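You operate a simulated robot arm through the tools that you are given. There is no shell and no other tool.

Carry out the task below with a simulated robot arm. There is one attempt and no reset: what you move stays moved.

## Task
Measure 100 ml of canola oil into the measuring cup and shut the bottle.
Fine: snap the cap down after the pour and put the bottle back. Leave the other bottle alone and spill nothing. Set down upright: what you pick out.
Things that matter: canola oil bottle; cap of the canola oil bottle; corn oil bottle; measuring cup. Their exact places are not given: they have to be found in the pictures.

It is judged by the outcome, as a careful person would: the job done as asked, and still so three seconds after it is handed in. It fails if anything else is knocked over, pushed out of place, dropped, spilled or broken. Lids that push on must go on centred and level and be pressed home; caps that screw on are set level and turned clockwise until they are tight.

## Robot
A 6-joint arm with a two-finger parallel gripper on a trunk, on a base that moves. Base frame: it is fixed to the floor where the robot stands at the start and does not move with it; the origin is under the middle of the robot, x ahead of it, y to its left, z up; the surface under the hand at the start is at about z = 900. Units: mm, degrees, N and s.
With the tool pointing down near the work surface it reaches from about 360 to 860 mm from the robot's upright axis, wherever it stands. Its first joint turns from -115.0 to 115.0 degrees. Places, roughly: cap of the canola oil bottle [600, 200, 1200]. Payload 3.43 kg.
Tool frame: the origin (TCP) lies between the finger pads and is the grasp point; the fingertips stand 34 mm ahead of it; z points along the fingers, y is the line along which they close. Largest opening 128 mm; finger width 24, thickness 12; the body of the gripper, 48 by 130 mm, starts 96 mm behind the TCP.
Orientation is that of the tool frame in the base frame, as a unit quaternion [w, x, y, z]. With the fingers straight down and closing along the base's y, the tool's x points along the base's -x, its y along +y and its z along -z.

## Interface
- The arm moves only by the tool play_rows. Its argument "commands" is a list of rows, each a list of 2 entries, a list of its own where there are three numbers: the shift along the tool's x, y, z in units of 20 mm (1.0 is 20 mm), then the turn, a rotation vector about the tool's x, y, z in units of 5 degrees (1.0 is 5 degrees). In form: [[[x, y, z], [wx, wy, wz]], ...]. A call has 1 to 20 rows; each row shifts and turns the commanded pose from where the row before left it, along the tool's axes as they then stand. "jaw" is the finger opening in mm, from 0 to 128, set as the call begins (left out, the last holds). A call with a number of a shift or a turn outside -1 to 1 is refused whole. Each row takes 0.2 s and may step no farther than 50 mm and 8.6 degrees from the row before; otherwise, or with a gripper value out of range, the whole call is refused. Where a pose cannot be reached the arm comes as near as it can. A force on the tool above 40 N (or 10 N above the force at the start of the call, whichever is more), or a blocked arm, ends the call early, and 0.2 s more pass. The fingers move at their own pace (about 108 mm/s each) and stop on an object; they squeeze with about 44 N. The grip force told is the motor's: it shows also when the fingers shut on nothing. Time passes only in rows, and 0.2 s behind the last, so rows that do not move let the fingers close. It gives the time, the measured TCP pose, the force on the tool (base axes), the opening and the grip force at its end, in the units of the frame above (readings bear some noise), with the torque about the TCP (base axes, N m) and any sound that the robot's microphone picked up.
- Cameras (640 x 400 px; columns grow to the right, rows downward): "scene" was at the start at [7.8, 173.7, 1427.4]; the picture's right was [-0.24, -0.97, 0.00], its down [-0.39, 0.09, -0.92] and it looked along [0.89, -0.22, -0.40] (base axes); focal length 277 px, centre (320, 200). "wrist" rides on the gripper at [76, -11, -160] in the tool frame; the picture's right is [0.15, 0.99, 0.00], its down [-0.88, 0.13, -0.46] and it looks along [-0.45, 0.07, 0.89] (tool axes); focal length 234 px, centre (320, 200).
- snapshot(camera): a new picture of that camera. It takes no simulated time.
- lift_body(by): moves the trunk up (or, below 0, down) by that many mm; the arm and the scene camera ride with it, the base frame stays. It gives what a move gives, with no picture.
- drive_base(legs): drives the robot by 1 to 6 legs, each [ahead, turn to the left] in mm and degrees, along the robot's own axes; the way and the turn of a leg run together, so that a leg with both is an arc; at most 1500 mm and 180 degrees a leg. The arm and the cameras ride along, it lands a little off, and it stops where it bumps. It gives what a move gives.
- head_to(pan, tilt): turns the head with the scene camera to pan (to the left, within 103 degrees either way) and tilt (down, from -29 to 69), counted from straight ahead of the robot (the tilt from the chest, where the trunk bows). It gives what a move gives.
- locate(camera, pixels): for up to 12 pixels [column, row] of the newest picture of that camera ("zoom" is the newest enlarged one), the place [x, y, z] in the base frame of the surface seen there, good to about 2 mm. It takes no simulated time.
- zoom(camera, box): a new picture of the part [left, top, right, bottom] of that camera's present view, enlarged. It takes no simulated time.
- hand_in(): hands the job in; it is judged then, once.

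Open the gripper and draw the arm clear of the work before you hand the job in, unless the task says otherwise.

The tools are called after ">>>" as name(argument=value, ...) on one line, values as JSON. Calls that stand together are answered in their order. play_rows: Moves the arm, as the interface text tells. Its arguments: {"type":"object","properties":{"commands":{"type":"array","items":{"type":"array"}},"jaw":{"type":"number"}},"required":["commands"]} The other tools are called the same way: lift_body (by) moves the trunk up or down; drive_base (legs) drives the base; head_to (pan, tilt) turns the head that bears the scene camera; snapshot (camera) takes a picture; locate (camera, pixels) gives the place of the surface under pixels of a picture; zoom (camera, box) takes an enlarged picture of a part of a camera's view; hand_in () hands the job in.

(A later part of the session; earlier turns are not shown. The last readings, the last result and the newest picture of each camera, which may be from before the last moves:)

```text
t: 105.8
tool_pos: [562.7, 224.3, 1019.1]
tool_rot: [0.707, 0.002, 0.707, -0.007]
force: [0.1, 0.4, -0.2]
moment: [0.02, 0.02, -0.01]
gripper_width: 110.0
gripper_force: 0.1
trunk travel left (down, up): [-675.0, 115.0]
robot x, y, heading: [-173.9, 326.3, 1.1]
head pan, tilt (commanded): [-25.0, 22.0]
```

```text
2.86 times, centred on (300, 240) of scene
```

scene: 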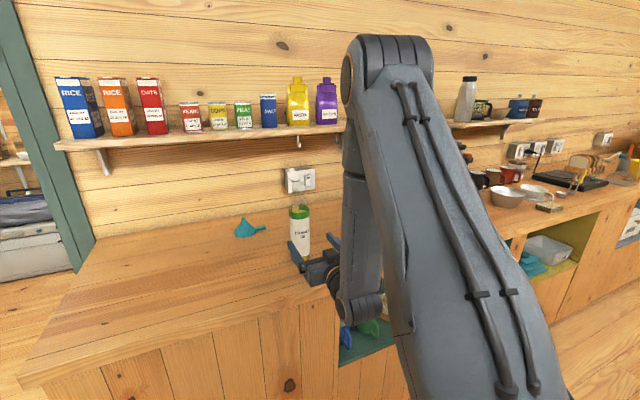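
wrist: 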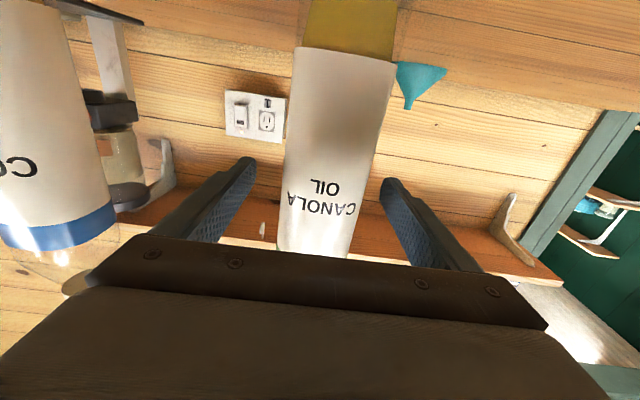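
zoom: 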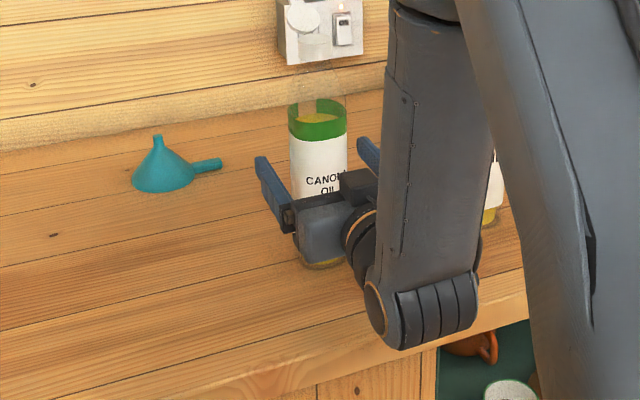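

Pads straddle the bottle. I nudge 1.5 mm left to centre and close the fingers on the bottle.

>>> play_rows(commands=[[[0, 0.07, 0.05], [0, 0, 0]], [[0, 0, 0], [0, 0, 0]], [[0, 0, 0], [0, 0, 0]], [[0, 0, 0], [0, 0, 0]]], jaw=50)

>>> snapshot(camera="wrist")

>>> zoom(camera="scene", box=[230, 150, 370, 290])

```text
t: 106.8
tool_pos: [563.8, 225.4, 1019.1]
tool_rot: [0.707, 0.001, 0.707, -0.007]
force: [0.5, -1.4, 0.2]
moment: [-0.04, -0.04, -0.03]
gripper_width: 54.4
gripper_force: 44.4
trunk travel left (down, up): [-675.0, 115.0]
robot x, y, heading: [-173.6, 327.9, 1.3]
head pan, tilt (commanded): [-25.0, 22.0]
```

```text
taken
```

wrist: 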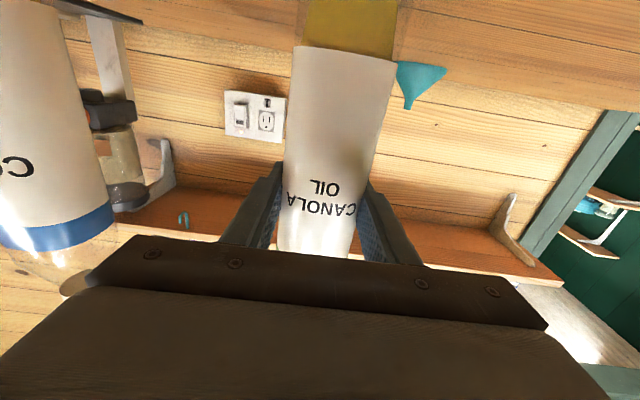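

```text
2.86 times, centred on (300, 220) of scene
```

zoom: 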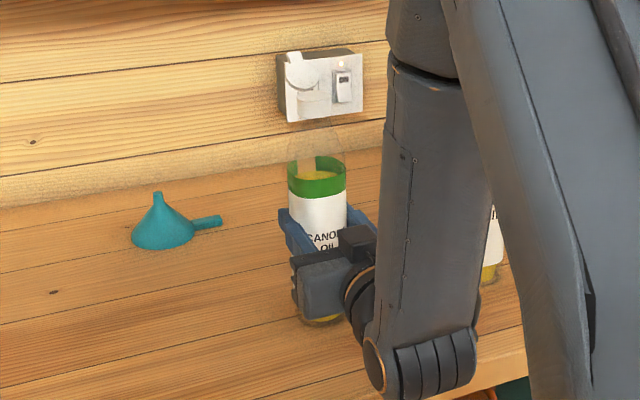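

The bottle is held (54.4 mm, 44 N). I lift straight up 80 mm and read the weight.

>>> play_rows(commands=[[[-0.25, 0, 0], [0, 0, 0]], [[-0.5, 0, 0], [0, 0, 0]], [[-0.75, 0, 0], [0, 0, 0]], [[-1, 0, 0], [0, 0, 0]], [[-1, 0, 0], [0, 0, 0]], [[-0.5, 0, 0], [0, 0, 0]], [[0, 0, 0], [0, 0, 0]]])

>>> play_rows(commands=[[[0, 0, 0], [0, 0, 0]]])

>>> play_rows(commands=[[[0, 0, 0], [0, 0, 0]]])

>>> play_rows(commands=[[[0, 0, 0], [0, 0, 0]]])

>>> snapshot(camera="scene")

```text
t: 108.4
tool_pos: [565.5, 225.4, 1099.1]
tool_rot: [0.707, 0.001, 0.708, -0.008]
force: [0.1, 0.1, -4.1]
moment: [0.0, -0.02, 0.02]
gripper_width: 53.8
gripper_force: 44.0
trunk travel left (down, up): [-675.0, 115.0]
robot x, y, heading: [-171.4, 327.1, 1.1]
head pan, tilt (commanded): [-25.0, 22.0]
```

```text
t: 108.8
tool_pos: [564.4, 225.5, 1099.4]
tool_rot: [0.707, 0.001, 0.707, -0.008]
force: [0.1, -0.5, -5.4]
moment: [0.02, 0.05, 0.03]
gripper_width: 53.9
gripper_force: 44.3
trunk travel left (down, up): [-675.0, 115.0]
robot x, y, heading: [-172.2, 323.7, 1.2]
head pan, tilt (commanded): [-25.0, 22.0]
```

```text
t: 109.2
tool_pos: [564.3, 225.9, 1098.9]
tool_rot: [0.707, 0.001, 0.707, -0.007]
force: [-0.5, -0.1, -5.4]
moment: [-0.02, 0.04, 0.01]
gripper_width: 54.0
gripper_force: 44.0
trunk travel left (down, up): [-675.0, 115.0]
robot x, y, heading: [-173.3, 330.3, 1.1]
head pan, tilt (commanded): [-25.0, 22.0]
```

```text
t: 109.6
tool_pos: [564.3, 225.7, 1098.4]
tool_rot: [0.707, 0.001, 0.707, -0.008]
force: [-0.1, 0.6, -3.9]
moment: [0.0, 0.02, 0.01]
gripper_width: 54.2
gripper_force: 43.8
trunk travel left (down, up): [-675.0, 115.0]
robot x, y, heading: [-171.5, 323.8, 1.1]
head pan, tilt (commanded): [-25.0, 22.0]
```

```text
taken
```

scene: 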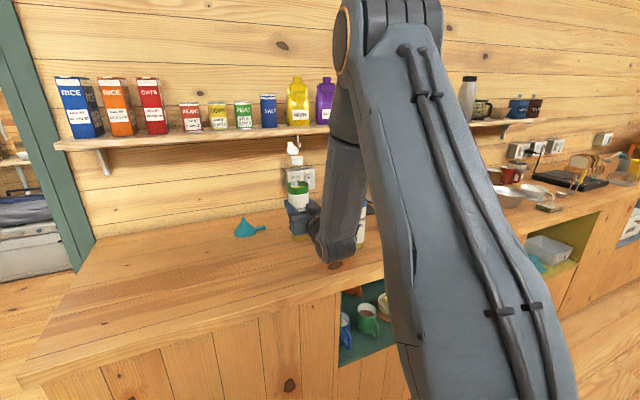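

The held bottle weighs about 4.7 N. I lift 60 mm more and draw it back 95 mm toward the robot before driving to the right.

>>> play_rows(commands=[[[-0.75, 0, 0], [0, 0, 0]], [[-0.75, 0, 0], [0, 0, 0]], [[-0.75, 0, -0.25], [0, 0, 0]], [[-0.75, 0, -0.5], [0, 0, 0]], [[0, 0, -0.75], [0, 0, 0]], [[0, 0, -0.75], [0, 0, 0]], [[0, 0, -0.75], [0, 0, 0]], [[0, 0, -0.75], [0, 0, 0]], [[0, 0, -0.5], [0, 0, 0]], [[0, 0, -0.5], [0, 0, 0]]])

>>> snapshot(camera="scene")

```text
t: 111.8
tool_pos: [467.8, 226.0, 1158.9]
tool_rot: [0.707, 0.002, 0.707, -0.007]
force: [0.5, -0.2, -4.2]
moment: [0.02, 0.01, 0.01]
gripper_width: 54.1
gripper_force: 44.3
trunk travel left (down, up): [-675.0, 115.0]
robot x, y, heading: [-174.8, 326.2, 1.1]
head pan, tilt (commanded): [-25.0, 22.0]
```

```text
taken
```

scene: 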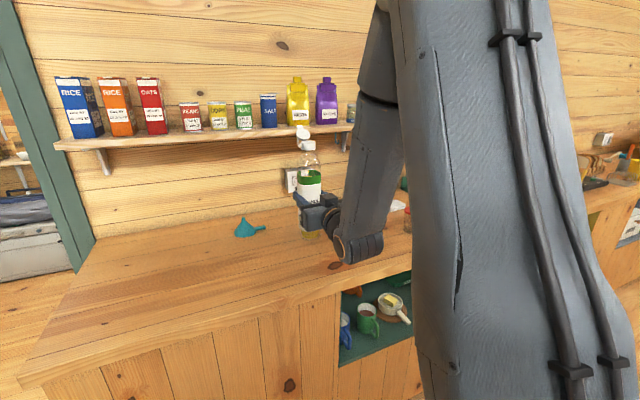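

I drive with the bottle held upright: turn right 91°, go 430 mm, turn left 90°.

>>> drive_base(legs=[[0, -91], [430, 0], [0, 90]])

>>> head_to(pan=-28, tilt=24)

>>> snapshot(camera="scene")

```text
t: 122.1
tool_pos: [452.4, -222.3, 1158.1]
tool_rot: [0.706, 0.019, 0.707, -0.025]
force: [0.7, 0.2, -5.1]
moment: [-0.03, 0.03, -0.01]
gripper_width: 54.1
gripper_force: 44.5
trunk travel left (down, up): [-675.0, 115.0]
robot x, y, heading: [-188.0, -93.4, -1.5]
head pan, tilt (commanded): [-25.0, 22.0]
```

```text
t: 122.8
tool_pos: [451.7, -222.8, 1158.9]
tool_rot: [0.706, 0.019, 0.707, -0.024]
force: [0.0, -0.1, -4.0]
moment: [0.0, 0.01, 0.02]
gripper_width: 53.9
gripper_force: 43.7
trunk travel left (down, up): [-675.0, 115.0]
robot x, y, heading: [-182.3, -92.4, -1.7]
head pan, tilt (commanded): [-28.0, 24.0]
```

```text
taken
```

scene: 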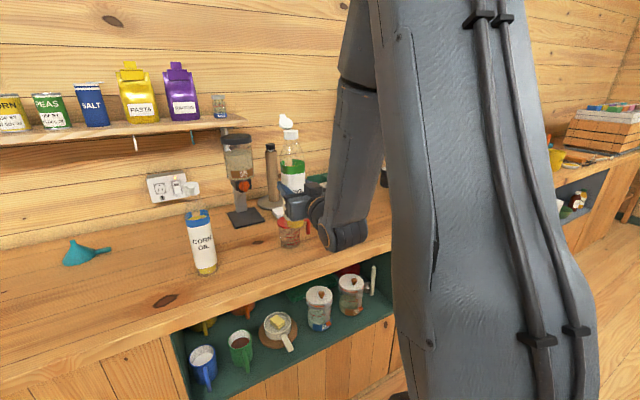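

The robot is at about (-185,-93) and the bottle hangs upright at (452,-222). I move it right to y≈-400 (bottle bottom at z≈1040, above the cup's rim) while taking out the 3.5° yaw.

>>> play_rows(commands=[[[0, -0.98, 0], [-0.14, 0, 0]], [[0, -0.98, 0], [-0.14, 0, 0]], [[0, -0.98, 0], [-0.14, 0, 0]], [[0, -0.98, 0], [-0.14, 0, 0]], [[0, -0.98, 0], [-0.14, 0, 0]], [[0, -0.98, 0], [0, 0, 0]], [[0, -0.98, 0], [0, 0, 0]], [[0, -0.98, 0], [0, 0, 0]], [[0, -0.98, 0], [0, 0, 0]]])

>>> snapshot(camera="scene")

>>> snapshot(camera="wrist")

```text
t: 124.8
tool_pos: [448.0, -401.3, 1160.9]
tool_rot: [0.707, -0.003, 0.708, -0.003]
force: [-0.5, 0.0, -5.3]
moment: [-0.01, 0.04, 0.01]
gripper_width: 54.2
gripper_force: 44.0
trunk travel left (down, up): [-675.0, 115.0]
robot x, y, heading: [-180.9, -91.6, -1.8]
head pan, tilt (commanded): [-28.0, 24.0]
```

```text
taken
```

scene: 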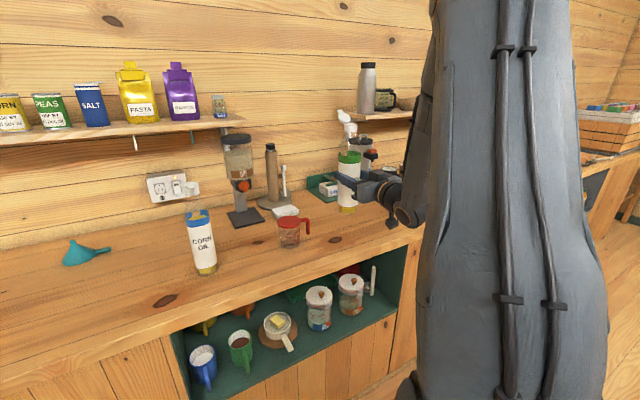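

```text
taken
```

wrist: 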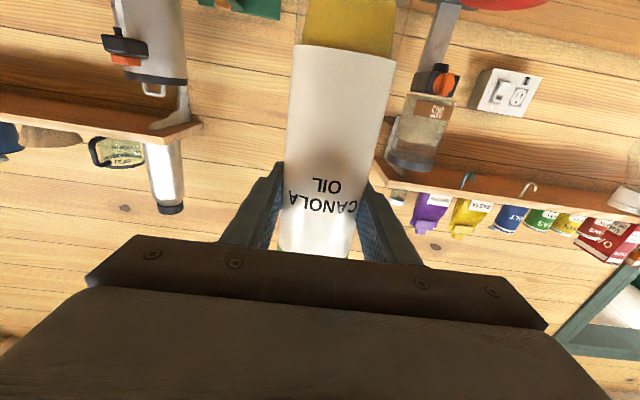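

The cup is in plain view at (290,230). I zoom on it and locate its rim, marks and the surroundings.

>>> locate(camera="scene", pixels=[[330, 188], [345, 208], [365, 160], [290, 212], [335, 240]])

>>> zoom(camera="scene", box=[265, 205, 325, 255])

>>> locate(camera="zoom", pixels=[[150, 170], [272, 150], [150, 140], [370, 150], [260, 130], [260, 190], [300, 240], [290, 268], [290, 293], [290, 320], [260, 340], [390, 160]])

```text
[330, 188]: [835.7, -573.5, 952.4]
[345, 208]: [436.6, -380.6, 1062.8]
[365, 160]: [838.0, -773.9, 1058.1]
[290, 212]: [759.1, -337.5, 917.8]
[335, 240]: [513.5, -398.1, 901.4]
```

```text
8.00 times, centred on (295, 230) of scene
```

zoom: 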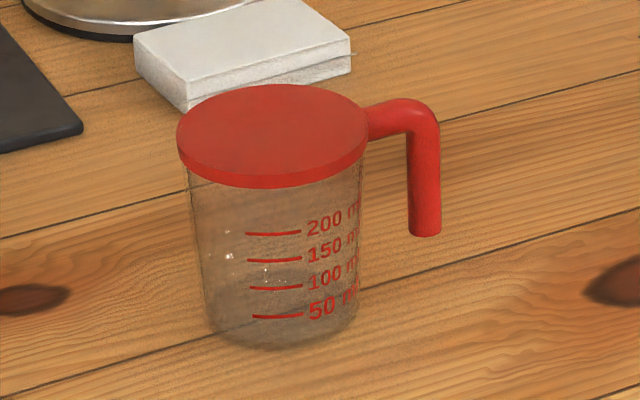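

```text
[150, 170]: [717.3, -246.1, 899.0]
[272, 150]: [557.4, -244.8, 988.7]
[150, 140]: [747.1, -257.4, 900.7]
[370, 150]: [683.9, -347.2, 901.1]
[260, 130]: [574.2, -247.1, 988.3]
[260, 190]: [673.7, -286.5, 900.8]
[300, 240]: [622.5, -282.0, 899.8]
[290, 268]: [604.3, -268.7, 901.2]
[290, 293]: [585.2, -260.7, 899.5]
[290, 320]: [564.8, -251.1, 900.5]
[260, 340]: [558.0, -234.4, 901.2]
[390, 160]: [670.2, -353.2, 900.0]
```

I locate the rim's edges and the mark lines in the same zoom.

>>> locate(camera="zoom", pixels=[[183, 132], [362, 128], [272, 89], [265, 172], [265, 182], [275, 234], [275, 260], [275, 287], [278, 316], [415, 110], [425, 225], [255, 235]])

```text
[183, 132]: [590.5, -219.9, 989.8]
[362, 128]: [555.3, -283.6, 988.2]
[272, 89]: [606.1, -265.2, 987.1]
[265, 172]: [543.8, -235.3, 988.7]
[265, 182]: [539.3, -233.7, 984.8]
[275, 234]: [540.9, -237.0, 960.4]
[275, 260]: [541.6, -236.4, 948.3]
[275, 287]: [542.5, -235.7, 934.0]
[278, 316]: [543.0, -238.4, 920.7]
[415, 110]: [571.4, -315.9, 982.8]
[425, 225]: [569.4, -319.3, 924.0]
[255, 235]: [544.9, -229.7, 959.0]
```

The cup is centred at about (574,-251.5); mark lines: 50 at z≈921, 100 at ≈934, 150 at ≈948. Now I check the oil level in the held bottle.

>>> zoom(camera="scene", box=[320, 100, 400, 220])

>>> locate(camera="zoom", pixels=[[300, 160], [310, 165], [320, 160], [290, 170], [300, 200], [310, 120], [300, 70], [310, 355]])

```text
3.33 times, centred on (360, 160) of scene
```

zoom: 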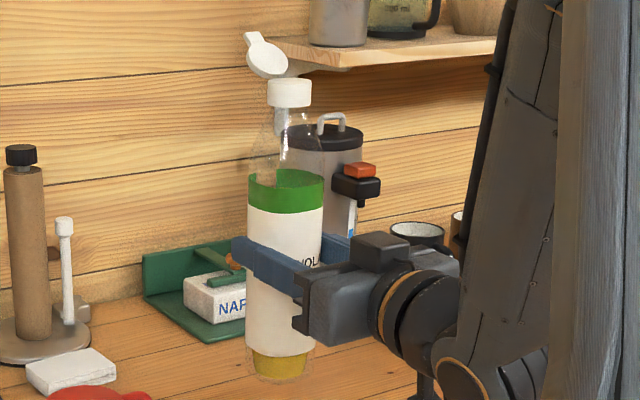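

```text
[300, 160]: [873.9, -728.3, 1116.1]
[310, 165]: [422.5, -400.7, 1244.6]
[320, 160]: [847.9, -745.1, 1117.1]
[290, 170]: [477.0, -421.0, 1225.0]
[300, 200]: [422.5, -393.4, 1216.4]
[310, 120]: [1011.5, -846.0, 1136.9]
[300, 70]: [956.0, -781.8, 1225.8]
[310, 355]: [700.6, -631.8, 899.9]
```

Oil stands about 178 mm up the 267 mm bottle, so by my estimate flow should begin near 80° of tilt. I move forward 126 mm so the bottle is at x≈574, beside the cup (bottle bottom z≈1042).

>>> play_rows(commands=[[[0, 0, 0.9], [0, 0, 0]], [[0, 0, 0.9], [0, 0, 0]], [[0, 0, 0.9], [0, 0, 0]], [[0, 0, 0.9], [0, 0, 0]], [[0, 0, 0.9], [0, 0, 0]], [[0, 0, 0.9], [0, 0, 0]], [[0, 0, 0.9], [0, 0, 0]], [[0, 0, 0], [0, 0, 0]]])

>>> snapshot(camera="scene")

```text
t: 126.6
tool_pos: [576.4, -399.5, 1159.3]
tool_rot: [0.707, -0.002, 0.707, -0.003]
force: [-0.9, -0.3, -4.3]
moment: [0.0, 0.02, 0.01]
gripper_width: 54.1
gripper_force: 43.9
trunk travel left (down, up): [-675.0, 115.0]
robot x, y, heading: [-186.6, -93.0, -1.9]
head pan, tilt (commanded): [-28.0, 24.0]
```

```text
taken
```

scene: 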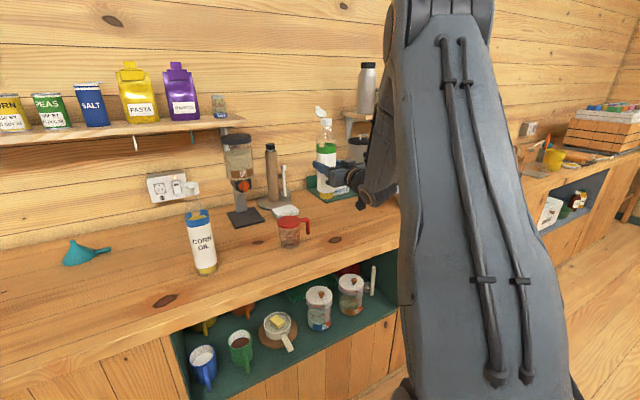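

Bottle is upright at (576,-400). I tilt it toward the cup (+y) by 60° in 15 rows, well below the flow angle.

>>> play_rows(commands=[[[0, 0, 0], [0, 0, -0.8]], [[0, 0, 0], [0, 0, -0.8]], [[0, 0, 0], [0, 0, -0.8]], [[0, 0, 0], [0, 0, -0.8]], [[0, 0, 0], [0, 0, -0.8]], [[0, 0, 0], [0, 0, -0.8]], [[0, 0, 0], [0, 0, -0.8]], [[0, 0, 0], [0, 0, -0.8]], [[0, 0, 0], [0, 0, -0.8]], [[0, 0, 0], [0, 0, -0.8]], [[0, 0, 0], [0, 0, -0.8]], [[0, 0, 0], [0, 0, -0.8]], [[0, 0, 0], [0, 0, -0.8]], [[0, 0, 0], [0, 0, -0.8]], [[0, 0, 0], [0, 0, -0.8]]])

>>> snapshot(camera="scene")

```text
t: 129.8
tool_pos: [576.0, -400.0, 1161.3]
tool_rot: [0.61, -0.356, 0.611, -0.358]
force: [0.2, -1.7, -4.0]
moment: [0.02, 0.02, -0.05]
gripper_width: 53.9
gripper_force: 43.7
trunk travel left (down, up): [-675.0, 115.0]
robot x, y, heading: [-186.4, -92.0, -1.4]
head pan, tilt (commanded): [-28.0, 24.0]
```

```text
taken
```

scene: 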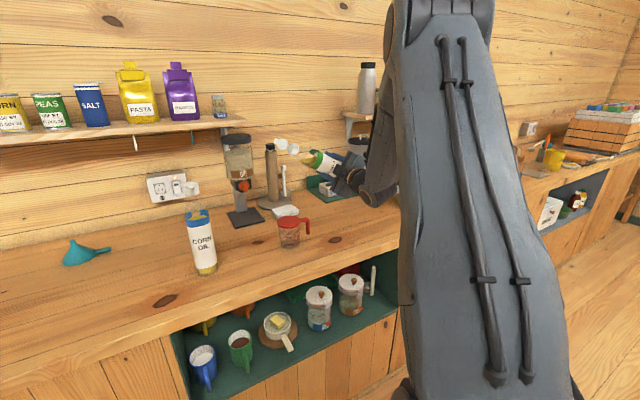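

Tilted 60° with mouth at about (297,148), no flow seen. I zoom to check the mouth and lid.

>>> zoom(camera="scene", box=[260, 125, 360, 255])

>>> zoom(camera="scene", box=[265, 130, 325, 170])

>>> locate(camera="zoom", pixels=[[280, 180], [310, 190], [300, 150], [160, 150], [200, 130], [230, 170], [400, 260], [500, 330]])

```text
3.08 times, centred on (310, 190) of scene
```

zoom: 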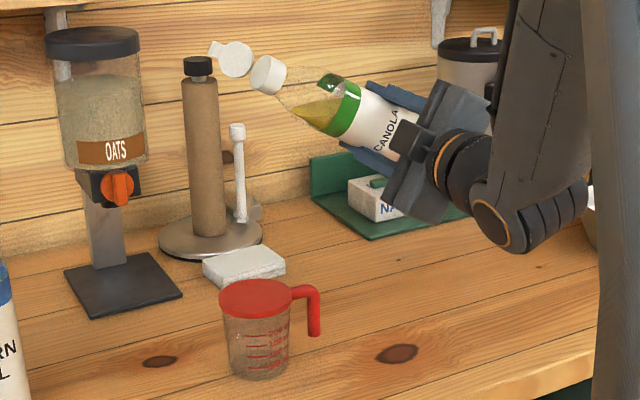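

```text
10.00 times, centred on (295, 150) of scene
```

zoom: 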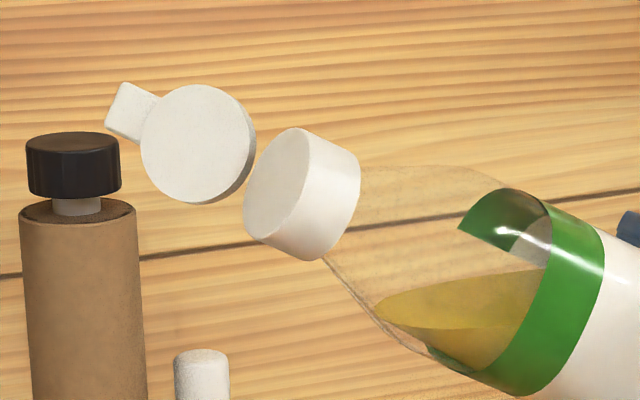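

```text
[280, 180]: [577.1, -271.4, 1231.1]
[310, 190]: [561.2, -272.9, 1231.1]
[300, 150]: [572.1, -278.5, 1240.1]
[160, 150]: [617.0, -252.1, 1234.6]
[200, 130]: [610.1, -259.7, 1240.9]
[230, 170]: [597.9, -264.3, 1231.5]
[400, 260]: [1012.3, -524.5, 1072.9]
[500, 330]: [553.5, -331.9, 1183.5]
```

The oil surface is drawn level and has only reached the shoulder at 60°; the mouth centre is at about (577,-271,1231). I tilt 10° more, to 70°, and look again before lowering.

>>> play_rows(commands=[[[0, 0, -0.1], [0, 0, -0.5]], [[0, 0, 0], [0, 0, -0.5]], [[0, 0, 0], [0, 0, -0.5]], [[0, 0, 0], [0, 0, -0.5]], [[0, 0, 0], [0, 0, 0]]])

>>> zoom(camera="scene", box=[265, 130, 325, 170])

```text
t: 131.0
tool_pos: [573.6, -398.6, 1159.6]
tool_rot: [0.577, -0.408, 0.578, -0.408]
force: [0.0, -0.1, -5.0]
moment: [0.02, 0.01, 0.02]
gripper_width: 53.5
gripper_force: 43.9
trunk travel left (down, up): [-675.0, 115.0]
robot x, y, heading: [-181.1, -90.7, -1.6]
head pan, tilt (commanded): [-28.0, 24.0]
```

```text
10.00 times, centred on (295, 150) of scene
```

zoom: 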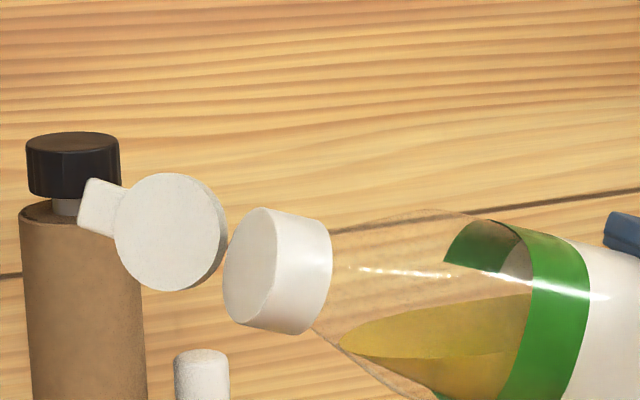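

At 70° the oil is still within the shoulder. I lower the tilted bottle 120 mm straight down toward the cup (along 0.334 tool x, 0.943 tool y).

>>> play_rows(commands=[[[0.334, 0.943, 0], [0, 0, 0]], [[0.334, 0.943, 0], [0, 0, 0]], [[0.334, 0.943, 0], [0, 0, 0]], [[0.334, 0.943, 0], [0, 0, 0]], [[0.334, 0.943, 0], [0, 0, 0]], [[0.334, 0.943, 0], [0, 0, 0]], [[0, 0, 0], [0, 0, 0]]])

>>> zoom(camera="scene", box=[250, 150, 370, 270])

```text
t: 132.6
tool_pos: [573.1, -400.2, 1039.7]
tool_rot: [0.578, -0.408, 0.577, -0.408]
force: [-0.1, -1.2, -5.7]
moment: [-0.02, 0.04, 0.01]
gripper_width: 53.6
gripper_force: 44.1
trunk travel left (down, up): [-675.0, 115.0]
robot x, y, heading: [-183.6, -88.9, -1.7]
head pan, tilt (commanded): [-28.0, 24.0]
```

```text
3.33 times, centred on (310, 210) of scene
```

zoom: 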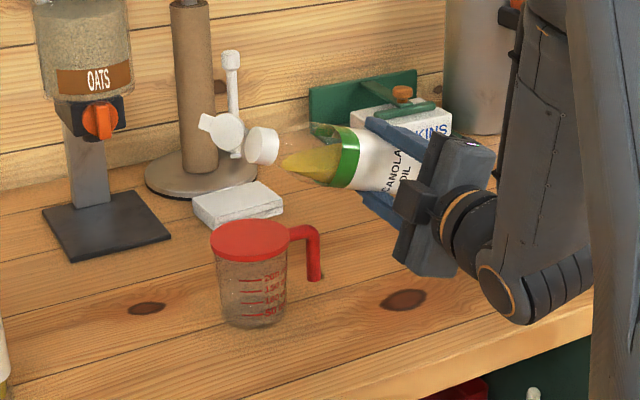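

Mouth is about 100 mm above the rim, over the cup. I tilt in place to 78° and look closely at the oil in the neck.

>>> play_rows(commands=[[[0, 0, 0], [0, 0, -0.5]], [[0, 0, 0], [0, 0, -0.5]], [[0, 0, 0], [0, 0, -0.5]], [[0, 0, 0], [0, 0, 0]]])

>>> zoom(camera="scene", box=[280, 175, 340, 215])

>>> zoom(camera="scene", box=[250, 150, 370, 270])

```text
t: 133.6
tool_pos: [573.2, -399.1, 1040.1]
tool_rot: [0.549, -0.445, 0.55, -0.445]
force: [-0.2, 0.5, -5.7]
moment: [-0.02, 0.03, 0.04]
gripper_width: 53.8
gripper_force: 43.7
trunk travel left (down, up): [-675.0, 115.0]
robot x, y, heading: [-185.3, -91.2, -1.5]
head pan, tilt (commanded): [-28.0, 24.0]
```

```text
10.00 times, centred on (310, 195) of scene
```

zoom: 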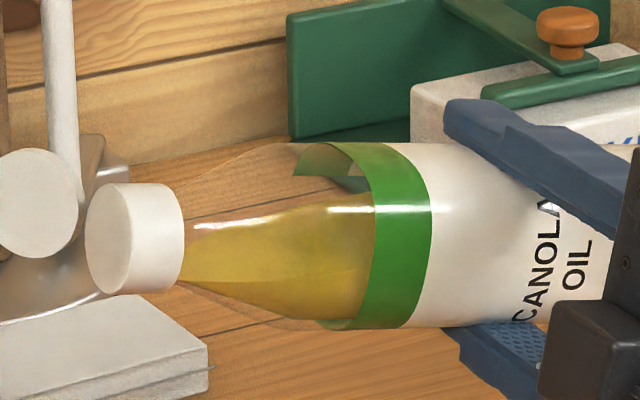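

```text
3.33 times, centred on (310, 210) of scene
```

zoom: 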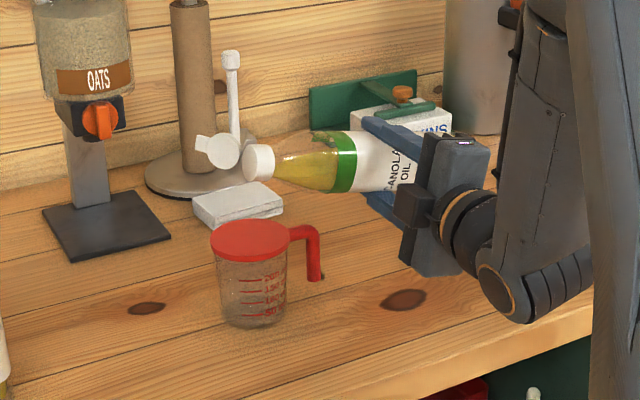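

At 78° the oil has just reached the neck. I lower 20 mm so the lip is about 53 mm above the rim, over the cup's middle.

>>> play_rows(commands=[[[0.104, 0.489, 0], [0, 0, 0]], [[0.104, 0.489, 0], [0, 0, 0]], [[0, 0, 0], [0, 0, 0]]])

>>> snapshot(camera="scene")

>>> zoom(camera="scene", box=[260, 170, 340, 250])

>>> locate(camera="zoom", pixels=[[205, 160], [225, 170], [190, 175], [235, 140], [150, 120], [240, 290]])

```text
t: 134.4
tool_pos: [572.2, -399.8, 1019.7]
tool_rot: [0.549, -0.445, 0.55, -0.445]
force: [0.1, 0.3, -5.3]
moment: [0.0, -0.01, 0.04]
gripper_width: 53.8
gripper_force: 43.6
trunk travel left (down, up): [-675.0, 115.0]
robot x, y, heading: [-183.3, -89.3, -1.7]
head pan, tilt (commanded): [-28.0, 24.0]
```

```text
taken
```

scene: 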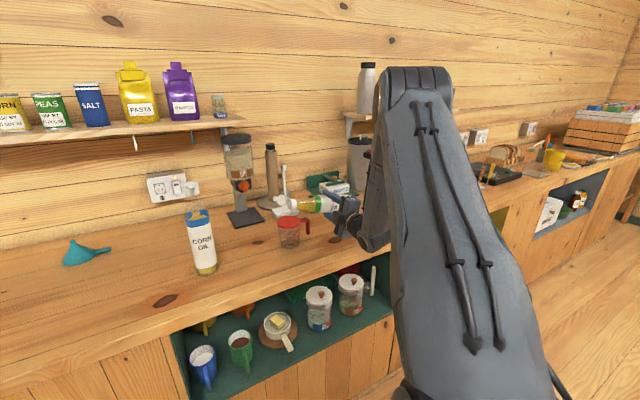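

```text
5.00 times, centred on (300, 210) of scene
```

zoom: 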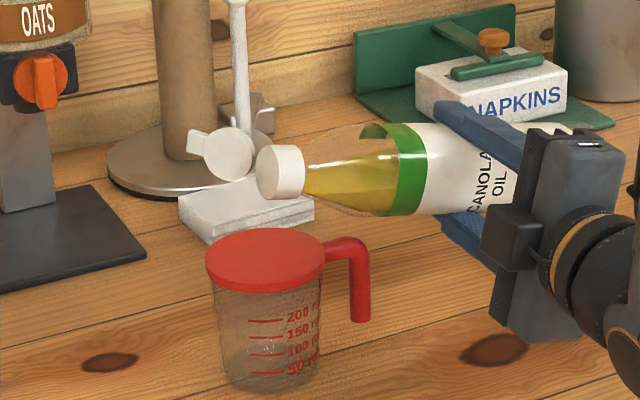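

```text
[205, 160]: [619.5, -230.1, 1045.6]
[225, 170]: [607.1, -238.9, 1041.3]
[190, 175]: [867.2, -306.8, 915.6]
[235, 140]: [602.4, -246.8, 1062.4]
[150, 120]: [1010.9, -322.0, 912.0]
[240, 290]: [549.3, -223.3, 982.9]
```

Mouth is centred near (572,-255,1050), right above the cup. I tilt 2° more (to ~80°), raising slightly, pause, and look for flow.

>>> play_rows(commands=[[[0, -0.07, 0], [0, 0, -0.2]], [[0, -0.07, 0], [0, 0, -0.2]], [[0, 0, 0], [0, 0, 0]], [[0, 0, 0], [0, 0, 0]]])

>>> zoom(camera="scene", box=[260, 170, 340, 250])

```text
t: 135.4
tool_pos: [571.4, -399.4, 1022.2]
tool_rot: [0.541, -0.455, 0.542, -0.454]
force: [0.1, 0.4, -4.5]
moment: [-0.01, 0.01, -0.07]
gripper_width: 53.6
gripper_force: 43.8
trunk travel left (down, up): [-675.0, 115.0]
robot x, y, heading: [-182.0, -90.2, -1.8]
head pan, tilt (commanded): [-28.0, 24.0]
```

```text
5.00 times, centred on (300, 210) of scene
```

zoom: 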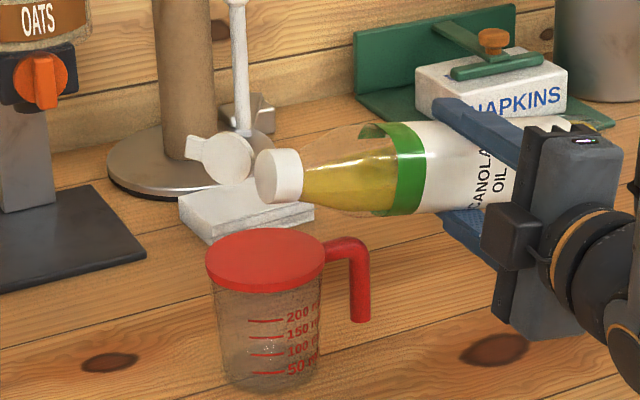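

No flow yet at about 80°. I tilt 2° more and pause.

>>> play_rows(commands=[[[0, -0.07, 0], [0, 0, -0.2]], [[0, -0.07, 0], [0, 0, -0.2]], [[0, 0, 0], [0, 0, 0]], [[0, 0, 0], [0, 0, 0]]])

>>> zoom(camera="scene", box=[260, 170, 340, 250])

```text
t: 136.4
tool_pos: [574.0, -400.3, 1026.6]
tool_rot: [0.533, -0.464, 0.534, -0.464]
force: [-0.1, -0.3, -5.1]
moment: [-0.01, 0.03, -0.01]
gripper_width: 53.7
gripper_force: 44.1
trunk travel left (down, up): [-675.0, 115.0]
robot x, y, heading: [-182.5, -90.7, -1.7]
head pan, tilt (commanded): [-28.0, 24.0]
```

```text
5.00 times, centred on (300, 210) of scene
```

zoom: 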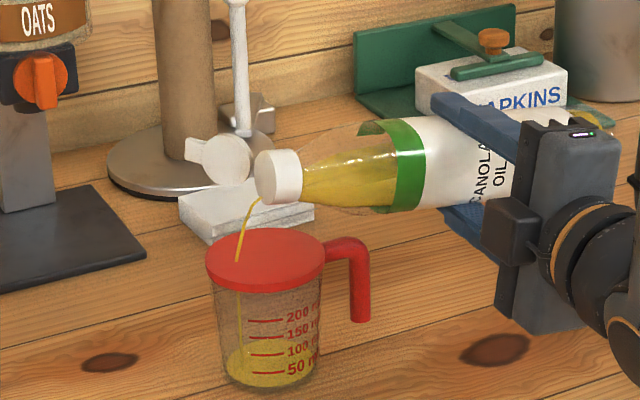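

Oil is flowing in a thin stream into the cup (through the rim at about (237,262)). Time only passes in rows, so I zoom in now to read the level.

>>> zoom(camera="scene", box=[295, 215, 335, 250])

>>> zoom(camera="scene", box=[270, 200, 330, 250])

>>> locate(camera="zoom", pixels=[[225, 310], [250, 310], [280, 310], [220, 325], [260, 325], [290, 320], [250, 335], [195, 155], [200, 320], [240, 290]])

```text
11.43 times, centred on (315, 232) of scene
```

zoom: 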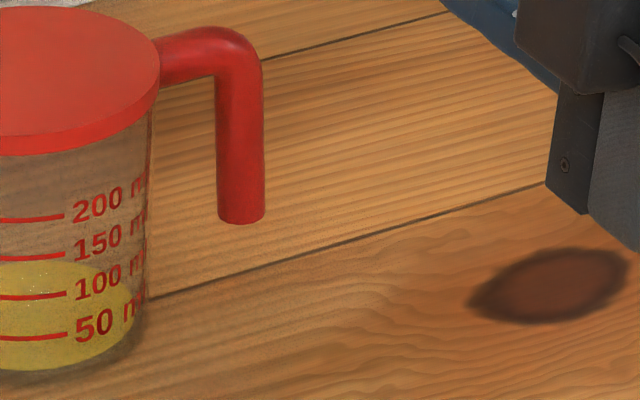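

```text
8.00 times, centred on (300, 225) of scene
```

zoom: 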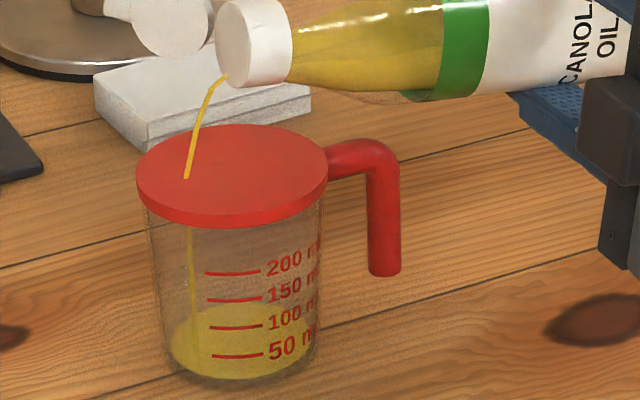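

```text
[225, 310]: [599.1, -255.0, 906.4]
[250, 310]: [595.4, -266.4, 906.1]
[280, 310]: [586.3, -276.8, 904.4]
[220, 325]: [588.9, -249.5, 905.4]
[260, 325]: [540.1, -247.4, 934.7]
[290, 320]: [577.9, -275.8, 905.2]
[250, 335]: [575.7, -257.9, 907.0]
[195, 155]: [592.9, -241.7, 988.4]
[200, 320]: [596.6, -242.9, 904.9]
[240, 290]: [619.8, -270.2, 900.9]
```

The stream enters about 19 mm left of the cup's centre; the oil surface is at z≈906 (near the floor), so only a little so far. I shift the bottle 12 mm right to centre the stream and let it run briefly.

>>> play_rows(commands=[[[0.3, 0, 0], [0, 0, 0]], [[0.3, 0, 0], [0, 0, 0]], [[0, 0, 0], [0, 0, 0]]])

>>> zoom(camera="scene", box=[270, 200, 330, 250])

>>> locate(camera="zoom", pixels=[[225, 310], [250, 310], [280, 310], [220, 325], [290, 320], [250, 335], [200, 320], [240, 310], [265, 310], [235, 335]])

```text
t: 137.2
tool_pos: [572.5, -411.6, 1024.1]
tool_rot: [0.533, -0.464, 0.534, -0.464]
force: [-0.5, 0.1, -3.9]
moment: [0.03, 0.02, 0.01]
gripper_width: 53.5
gripper_force: 44.0
trunk travel left (down, up): [-675.0, 115.0]
robot x, y, heading: [-187.7, -89.4, -1.8]
head pan, tilt (commanded): [-28.0, 24.0]
```

```text
8.00 times, centred on (300, 225) of scene
```

zoom: 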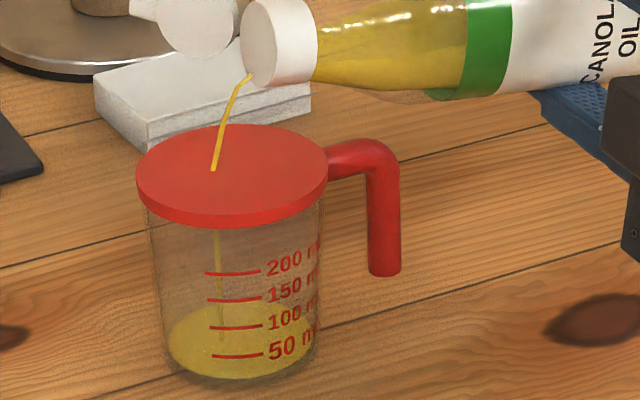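

```text
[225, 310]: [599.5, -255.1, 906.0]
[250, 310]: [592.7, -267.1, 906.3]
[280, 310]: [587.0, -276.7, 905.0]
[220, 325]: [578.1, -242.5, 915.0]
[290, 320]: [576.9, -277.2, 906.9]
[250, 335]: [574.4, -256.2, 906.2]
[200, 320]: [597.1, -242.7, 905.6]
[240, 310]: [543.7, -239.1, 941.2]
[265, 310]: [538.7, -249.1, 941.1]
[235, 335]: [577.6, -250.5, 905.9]
```

The stream now falls near the middle. I hold for 1 s more to gauge the flow rate.

>>> play_rows(commands=[[[0, 0, 0], [0, 0, 0]], [[0, 0, 0], [0, 0, 0]], [[0, 0, 0], [0, 0, 0]], [[0, 0, 0], [0, 0, 0]], [[0, 0, 0], [0, 0, 0]]])

>>> zoom(camera="scene", box=[270, 200, 330, 250])

>>> locate(camera="zoom", pixels=[[225, 310], [250, 310], [280, 310], [290, 320], [250, 335], [200, 320], [195, 330], [235, 335], [190, 345], [245, 345]])

```text
t: 138.4
tool_pos: [573.3, -412.0, 1023.8]
tool_rot: [0.534, -0.464, 0.534, -0.463]
force: [0.3, -1.1, -5.5]
moment: [0.0, 0.01, -0.02]
gripper_width: 53.5
gripper_force: 43.8
trunk travel left (down, up): [-675.0, 115.0]
robot x, y, heading: [-184.5, -89.6, -1.9]
head pan, tilt (commanded): [-28.0, 24.0]
```

```text
8.00 times, centred on (300, 225) of scene
```

zoom: 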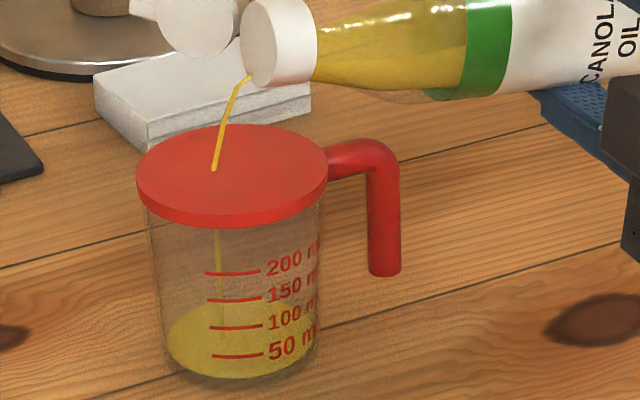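

```text
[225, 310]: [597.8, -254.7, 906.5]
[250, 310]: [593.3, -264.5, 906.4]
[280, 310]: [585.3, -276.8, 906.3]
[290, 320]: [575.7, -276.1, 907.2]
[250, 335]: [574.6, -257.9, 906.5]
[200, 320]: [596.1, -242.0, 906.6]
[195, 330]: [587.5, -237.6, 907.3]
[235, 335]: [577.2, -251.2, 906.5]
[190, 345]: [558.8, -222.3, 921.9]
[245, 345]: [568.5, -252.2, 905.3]
```

The level rises slowly (~0.5 mm/s). I tilt 1° more and wait 1 s, watching where the stream lands.

>>> play_rows(commands=[[[0, -0.07, 0], [0, 0, -0.2]], [[0, 0, 0], [0, 0, 0]], [[0, 0, 0], [0, 0, 0]], [[0, 0, 0], [0, 0, 0]], [[0, 0, 0], [0, 0, 0]]])

>>> zoom(camera="scene", box=[270, 200, 330, 250])

>>> locate(camera="zoom", pixels=[[225, 310], [250, 310], [280, 310], [290, 320], [250, 335], [200, 320], [195, 330], [235, 335], [245, 345]])

```text
t: 139.6
tool_pos: [572.5, -413.0, 1026.4]
tool_rot: [0.529, -0.469, 0.53, -0.468]
force: [-0.7, 0.8, -4.4]
moment: [-0.02, 0.05, 0.0]
gripper_width: 53.5
gripper_force: 43.9
trunk travel left (down, up): [-675.0, 115.0]
robot x, y, heading: [-180.8, -93.0, -1.9]
head pan, tilt (commanded): [-28.0, 24.0]
```

```text
8.00 times, centred on (300, 225) of scene
```

zoom: 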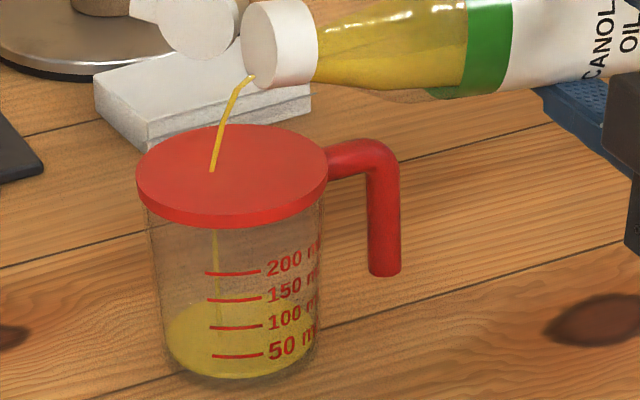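

```text
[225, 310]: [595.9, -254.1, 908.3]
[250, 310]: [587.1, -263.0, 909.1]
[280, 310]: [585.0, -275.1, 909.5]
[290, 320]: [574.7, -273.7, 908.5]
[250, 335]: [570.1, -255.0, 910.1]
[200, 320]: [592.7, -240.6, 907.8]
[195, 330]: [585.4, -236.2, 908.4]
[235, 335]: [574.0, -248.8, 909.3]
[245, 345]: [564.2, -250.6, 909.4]
```

Level is now z≈909 (about 2 mm/s). I hold this tilt for 2 s and check again.

>>> play_rows(commands=[[[0, 0, 0], [0, 0, 0]], [[0, 0, 0], [0, 0, 0]], [[0, 0, 0], [0, 0, 0]], [[0, 0, 0], [0, 0, 0]], [[0, 0, 0], [0, 0, 0]], [[0, 0, 0], [0, 0, 0]], [[0, 0, 0], [0, 0, 0]], [[0, 0, 0], [0, 0, 0]]])

>>> zoom(camera="scene", box=[270, 200, 330, 250])

>>> locate(camera="zoom", pixels=[[225, 310], [250, 310], [280, 310], [290, 320], [250, 335], [200, 320], [195, 330], [235, 335], [245, 345]])

```text
t: 141.4
tool_pos: [572.9, -411.5, 1025.9]
tool_rot: [0.529, -0.469, 0.53, -0.468]
force: [-1.0, -0.4, -3.4]
moment: [-0.01, 0.01, 0.01]
gripper_width: 53.7
gripper_force: 43.6
trunk travel left (down, up): [-675.0, 115.0]
robot x, y, heading: [-184.7, -92.7, -1.6]
head pan, tilt (commanded): [-28.0, 24.0]
```

```text
8.00 times, centred on (300, 225) of scene
```

zoom: 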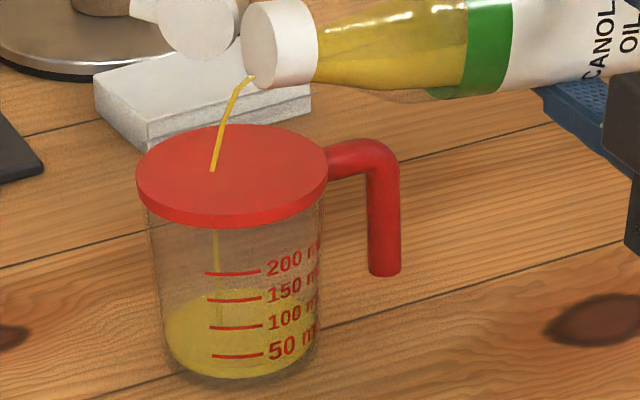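

```text
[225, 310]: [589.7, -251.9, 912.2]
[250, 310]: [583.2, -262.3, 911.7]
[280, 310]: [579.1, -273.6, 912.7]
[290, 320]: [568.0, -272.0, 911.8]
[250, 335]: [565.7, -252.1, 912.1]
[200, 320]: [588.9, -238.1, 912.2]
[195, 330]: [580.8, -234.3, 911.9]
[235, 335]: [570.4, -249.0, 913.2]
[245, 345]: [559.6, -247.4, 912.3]
```

Level z≈912. The 100 ml line is at z≈934, so I keep this tilt for another 2.4 s.

>>> play_rows(commands=[[[0, 0, 0], [0, 0, 0]], [[0, 0, 0], [0, 0, 0]], [[0, 0, 0], [0, 0, 0]], [[0, 0, 0], [0, 0, 0]], [[0, 0, 0], [0, 0, 0]], [[0, 0, 0], [0, 0, 0]], [[0, 0, 0], [0, 0, 0]], [[0, 0, 0], [0, 0, 0]], [[0, 0, 0], [0, 0, 0]], [[0, 0, 0], [0, 0, 0]], [[0, 0, 0], [0, 0, 0]]])

>>> zoom(camera="scene", box=[270, 200, 330, 250])

>>> locate(camera="zoom", pixels=[[250, 310], [280, 310], [290, 320], [250, 335], [200, 320], [195, 330], [235, 335], [245, 345], [240, 272], [235, 299], [235, 327], [237, 355]])

```text
t: 143.8
tool_pos: [572.3, -412.7, 1026.5]
tool_rot: [0.529, -0.469, 0.53, -0.468]
force: [0.8, 0.0, -4.7]
moment: [0.01, 0.02, -0.01]
gripper_width: 53.4
gripper_force: 44.6
trunk travel left (down, up): [-675.0, 115.0]
robot x, y, heading: [-185.3, -91.3, -1.6]
head pan, tilt (commanded): [-28.0, 24.0]
```

```text
8.00 times, centred on (300, 225) of scene
```

zoom: 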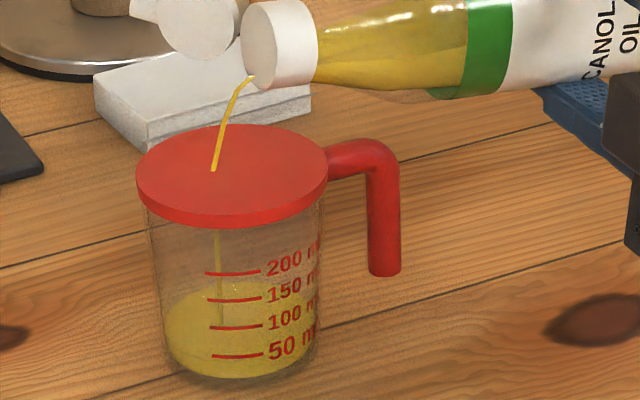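

```text
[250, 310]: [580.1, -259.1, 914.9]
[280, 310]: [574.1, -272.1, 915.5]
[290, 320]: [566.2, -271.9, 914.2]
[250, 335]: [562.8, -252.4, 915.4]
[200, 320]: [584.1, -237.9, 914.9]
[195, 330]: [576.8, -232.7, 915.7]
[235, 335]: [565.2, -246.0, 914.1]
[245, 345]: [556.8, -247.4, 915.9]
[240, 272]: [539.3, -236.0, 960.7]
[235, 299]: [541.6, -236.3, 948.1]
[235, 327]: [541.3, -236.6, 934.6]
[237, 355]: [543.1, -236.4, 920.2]
```

Level z≈915 and slowing. I tilt 1.2° more (to about 84.7°) and wait 2 s.

>>> play_rows(commands=[[[0, -0.08, 0], [0, 0, -0.24]], [[0, 0, 0], [0, 0, 0]], [[0, 0, 0], [0, 0, 0]], [[0, 0, 0], [0, 0, 0]], [[0, 0, 0], [0, 0, 0]], [[0, 0, 0], [0, 0, 0]], [[0, 0, 0], [0, 0, 0]], [[0, 0, 0], [0, 0, 0]], [[0, 0, 0], [0, 0, 0]]])

>>> zoom(camera="scene", box=[270, 200, 330, 250])

>>> locate(camera="zoom", pixels=[[250, 310], [280, 310], [290, 320], [250, 335], [200, 320], [195, 330], [235, 335], [245, 345]])

```text
t: 145.8
tool_pos: [571.7, -412.7, 1028.1]
tool_rot: [0.524, -0.475, 0.525, -0.474]
force: [0.2, -0.5, -4.1]
moment: [0.0, 0.0, 0.0]
gripper_width: 53.3
gripper_force: 44.1
trunk travel left (down, up): [-675.0, 115.0]
robot x, y, heading: [-185.9, -93.3, -1.6]
head pan, tilt (commanded): [-28.0, 24.0]
```

```text
8.00 times, centred on (300, 225) of scene
```

zoom: 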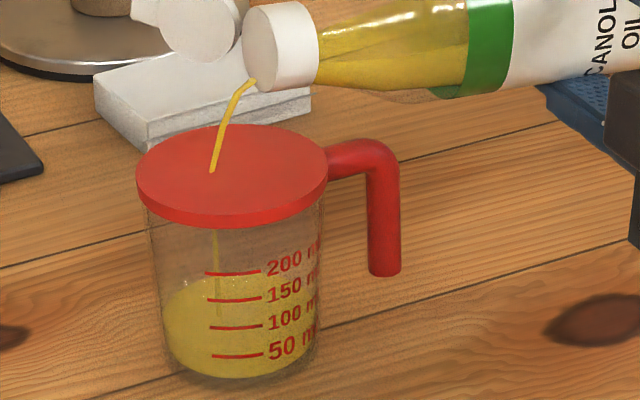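

```text
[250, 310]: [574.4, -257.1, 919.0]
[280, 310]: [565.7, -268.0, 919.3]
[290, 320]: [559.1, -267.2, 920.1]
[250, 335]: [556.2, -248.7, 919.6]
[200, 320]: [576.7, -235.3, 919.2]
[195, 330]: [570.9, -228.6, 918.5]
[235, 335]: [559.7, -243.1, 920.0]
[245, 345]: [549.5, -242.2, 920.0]
```

Level z≈919.5, almost 50 ml. I hold for 2 s more.

>>> play_rows(commands=[[[0, 0, 0], [0, 0, 0]], [[0, 0, 0], [0, 0, 0]], [[0, 0, 0], [0, 0, 0]], [[0, 0, 0], [0, 0, 0]], [[0, 0, 0], [0, 0, 0]], [[0, 0, 0], [0, 0, 0]], [[0, 0, 0], [0, 0, 0]], [[0, 0, 0], [0, 0, 0]], [[0, 0, 0], [0, 0, 0]]])

>>> zoom(camera="scene", box=[270, 200, 330, 250])

>>> locate(camera="zoom", pixels=[[250, 310], [280, 310], [290, 320], [250, 335], [200, 320], [195, 330], [235, 335], [245, 345]])

```text
t: 147.8
tool_pos: [572.4, -413.0, 1028.1]
tool_rot: [0.524, -0.475, 0.525, -0.473]
force: [0.3, 0.6, -4.2]
moment: [0.02, 0.04, -0.02]
gripper_width: 53.4
gripper_force: 43.4
trunk travel left (down, up): [-675.0, 115.0]
robot x, y, heading: [-186.0, -90.7, -1.5]
head pan, tilt (commanded): [-28.0, 24.0]
```

```text
8.00 times, centred on (300, 225) of scene
```

zoom: 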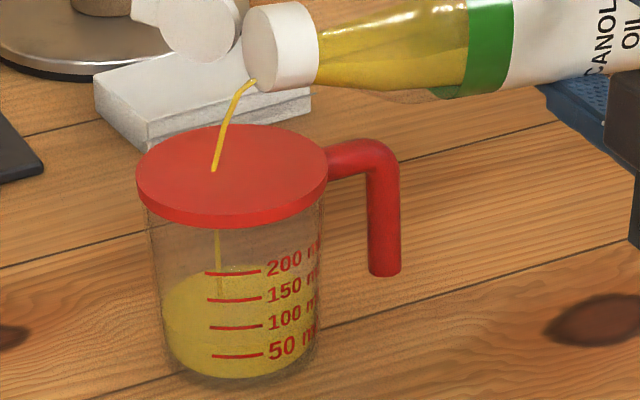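

```text
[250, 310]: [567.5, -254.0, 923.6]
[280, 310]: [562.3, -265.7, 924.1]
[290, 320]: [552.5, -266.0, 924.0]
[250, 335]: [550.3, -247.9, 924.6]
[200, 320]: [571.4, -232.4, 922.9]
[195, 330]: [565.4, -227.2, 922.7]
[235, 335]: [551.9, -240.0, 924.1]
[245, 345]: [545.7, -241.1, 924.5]
```

Level z≈924 (about 63 ml). I hold 2 s more.

>>> play_rows(commands=[[[0, 0, 0], [0, 0, 0]], [[0, 0, 0], [0, 0, 0]], [[0, 0, 0], [0, 0, 0]], [[0, 0, 0], [0, 0, 0]], [[0, 0, 0], [0, 0, 0]], [[0, 0, 0], [0, 0, 0]], [[0, 0, 0], [0, 0, 0]], [[0, 0, 0], [0, 0, 0]], [[0, 0, 0], [0, 0, 0]]])

>>> zoom(camera="scene", box=[270, 200, 330, 250])

>>> locate(camera="zoom", pixels=[[250, 310], [280, 310], [290, 320], [250, 335], [200, 320], [195, 330], [235, 335], [245, 345]])

```text
t: 149.8
tool_pos: [571.3, -413.0, 1026.8]
tool_rot: [0.524, -0.474, 0.525, -0.474]
force: [-0.5, 0.7, -4.6]
moment: [0.0, 0.0, 0.01]
gripper_width: 53.7
gripper_force: 44.2
trunk travel left (down, up): [-675.0, 115.0]
robot x, y, heading: [-186.1, -94.1, -1.6]
head pan, tilt (commanded): [-28.0, 24.0]
```

```text
8.00 times, centred on (300, 225) of scene
```

zoom: 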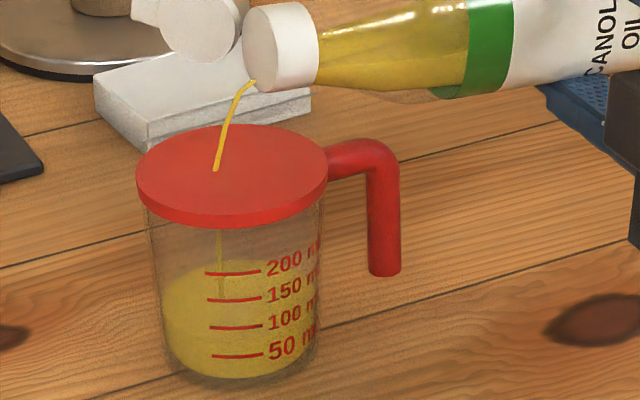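

```text
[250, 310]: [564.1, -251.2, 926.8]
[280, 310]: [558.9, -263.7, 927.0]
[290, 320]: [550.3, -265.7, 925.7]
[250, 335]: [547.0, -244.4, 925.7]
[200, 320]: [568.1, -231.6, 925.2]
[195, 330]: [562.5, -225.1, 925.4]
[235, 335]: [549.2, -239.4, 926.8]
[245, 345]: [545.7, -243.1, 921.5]
```

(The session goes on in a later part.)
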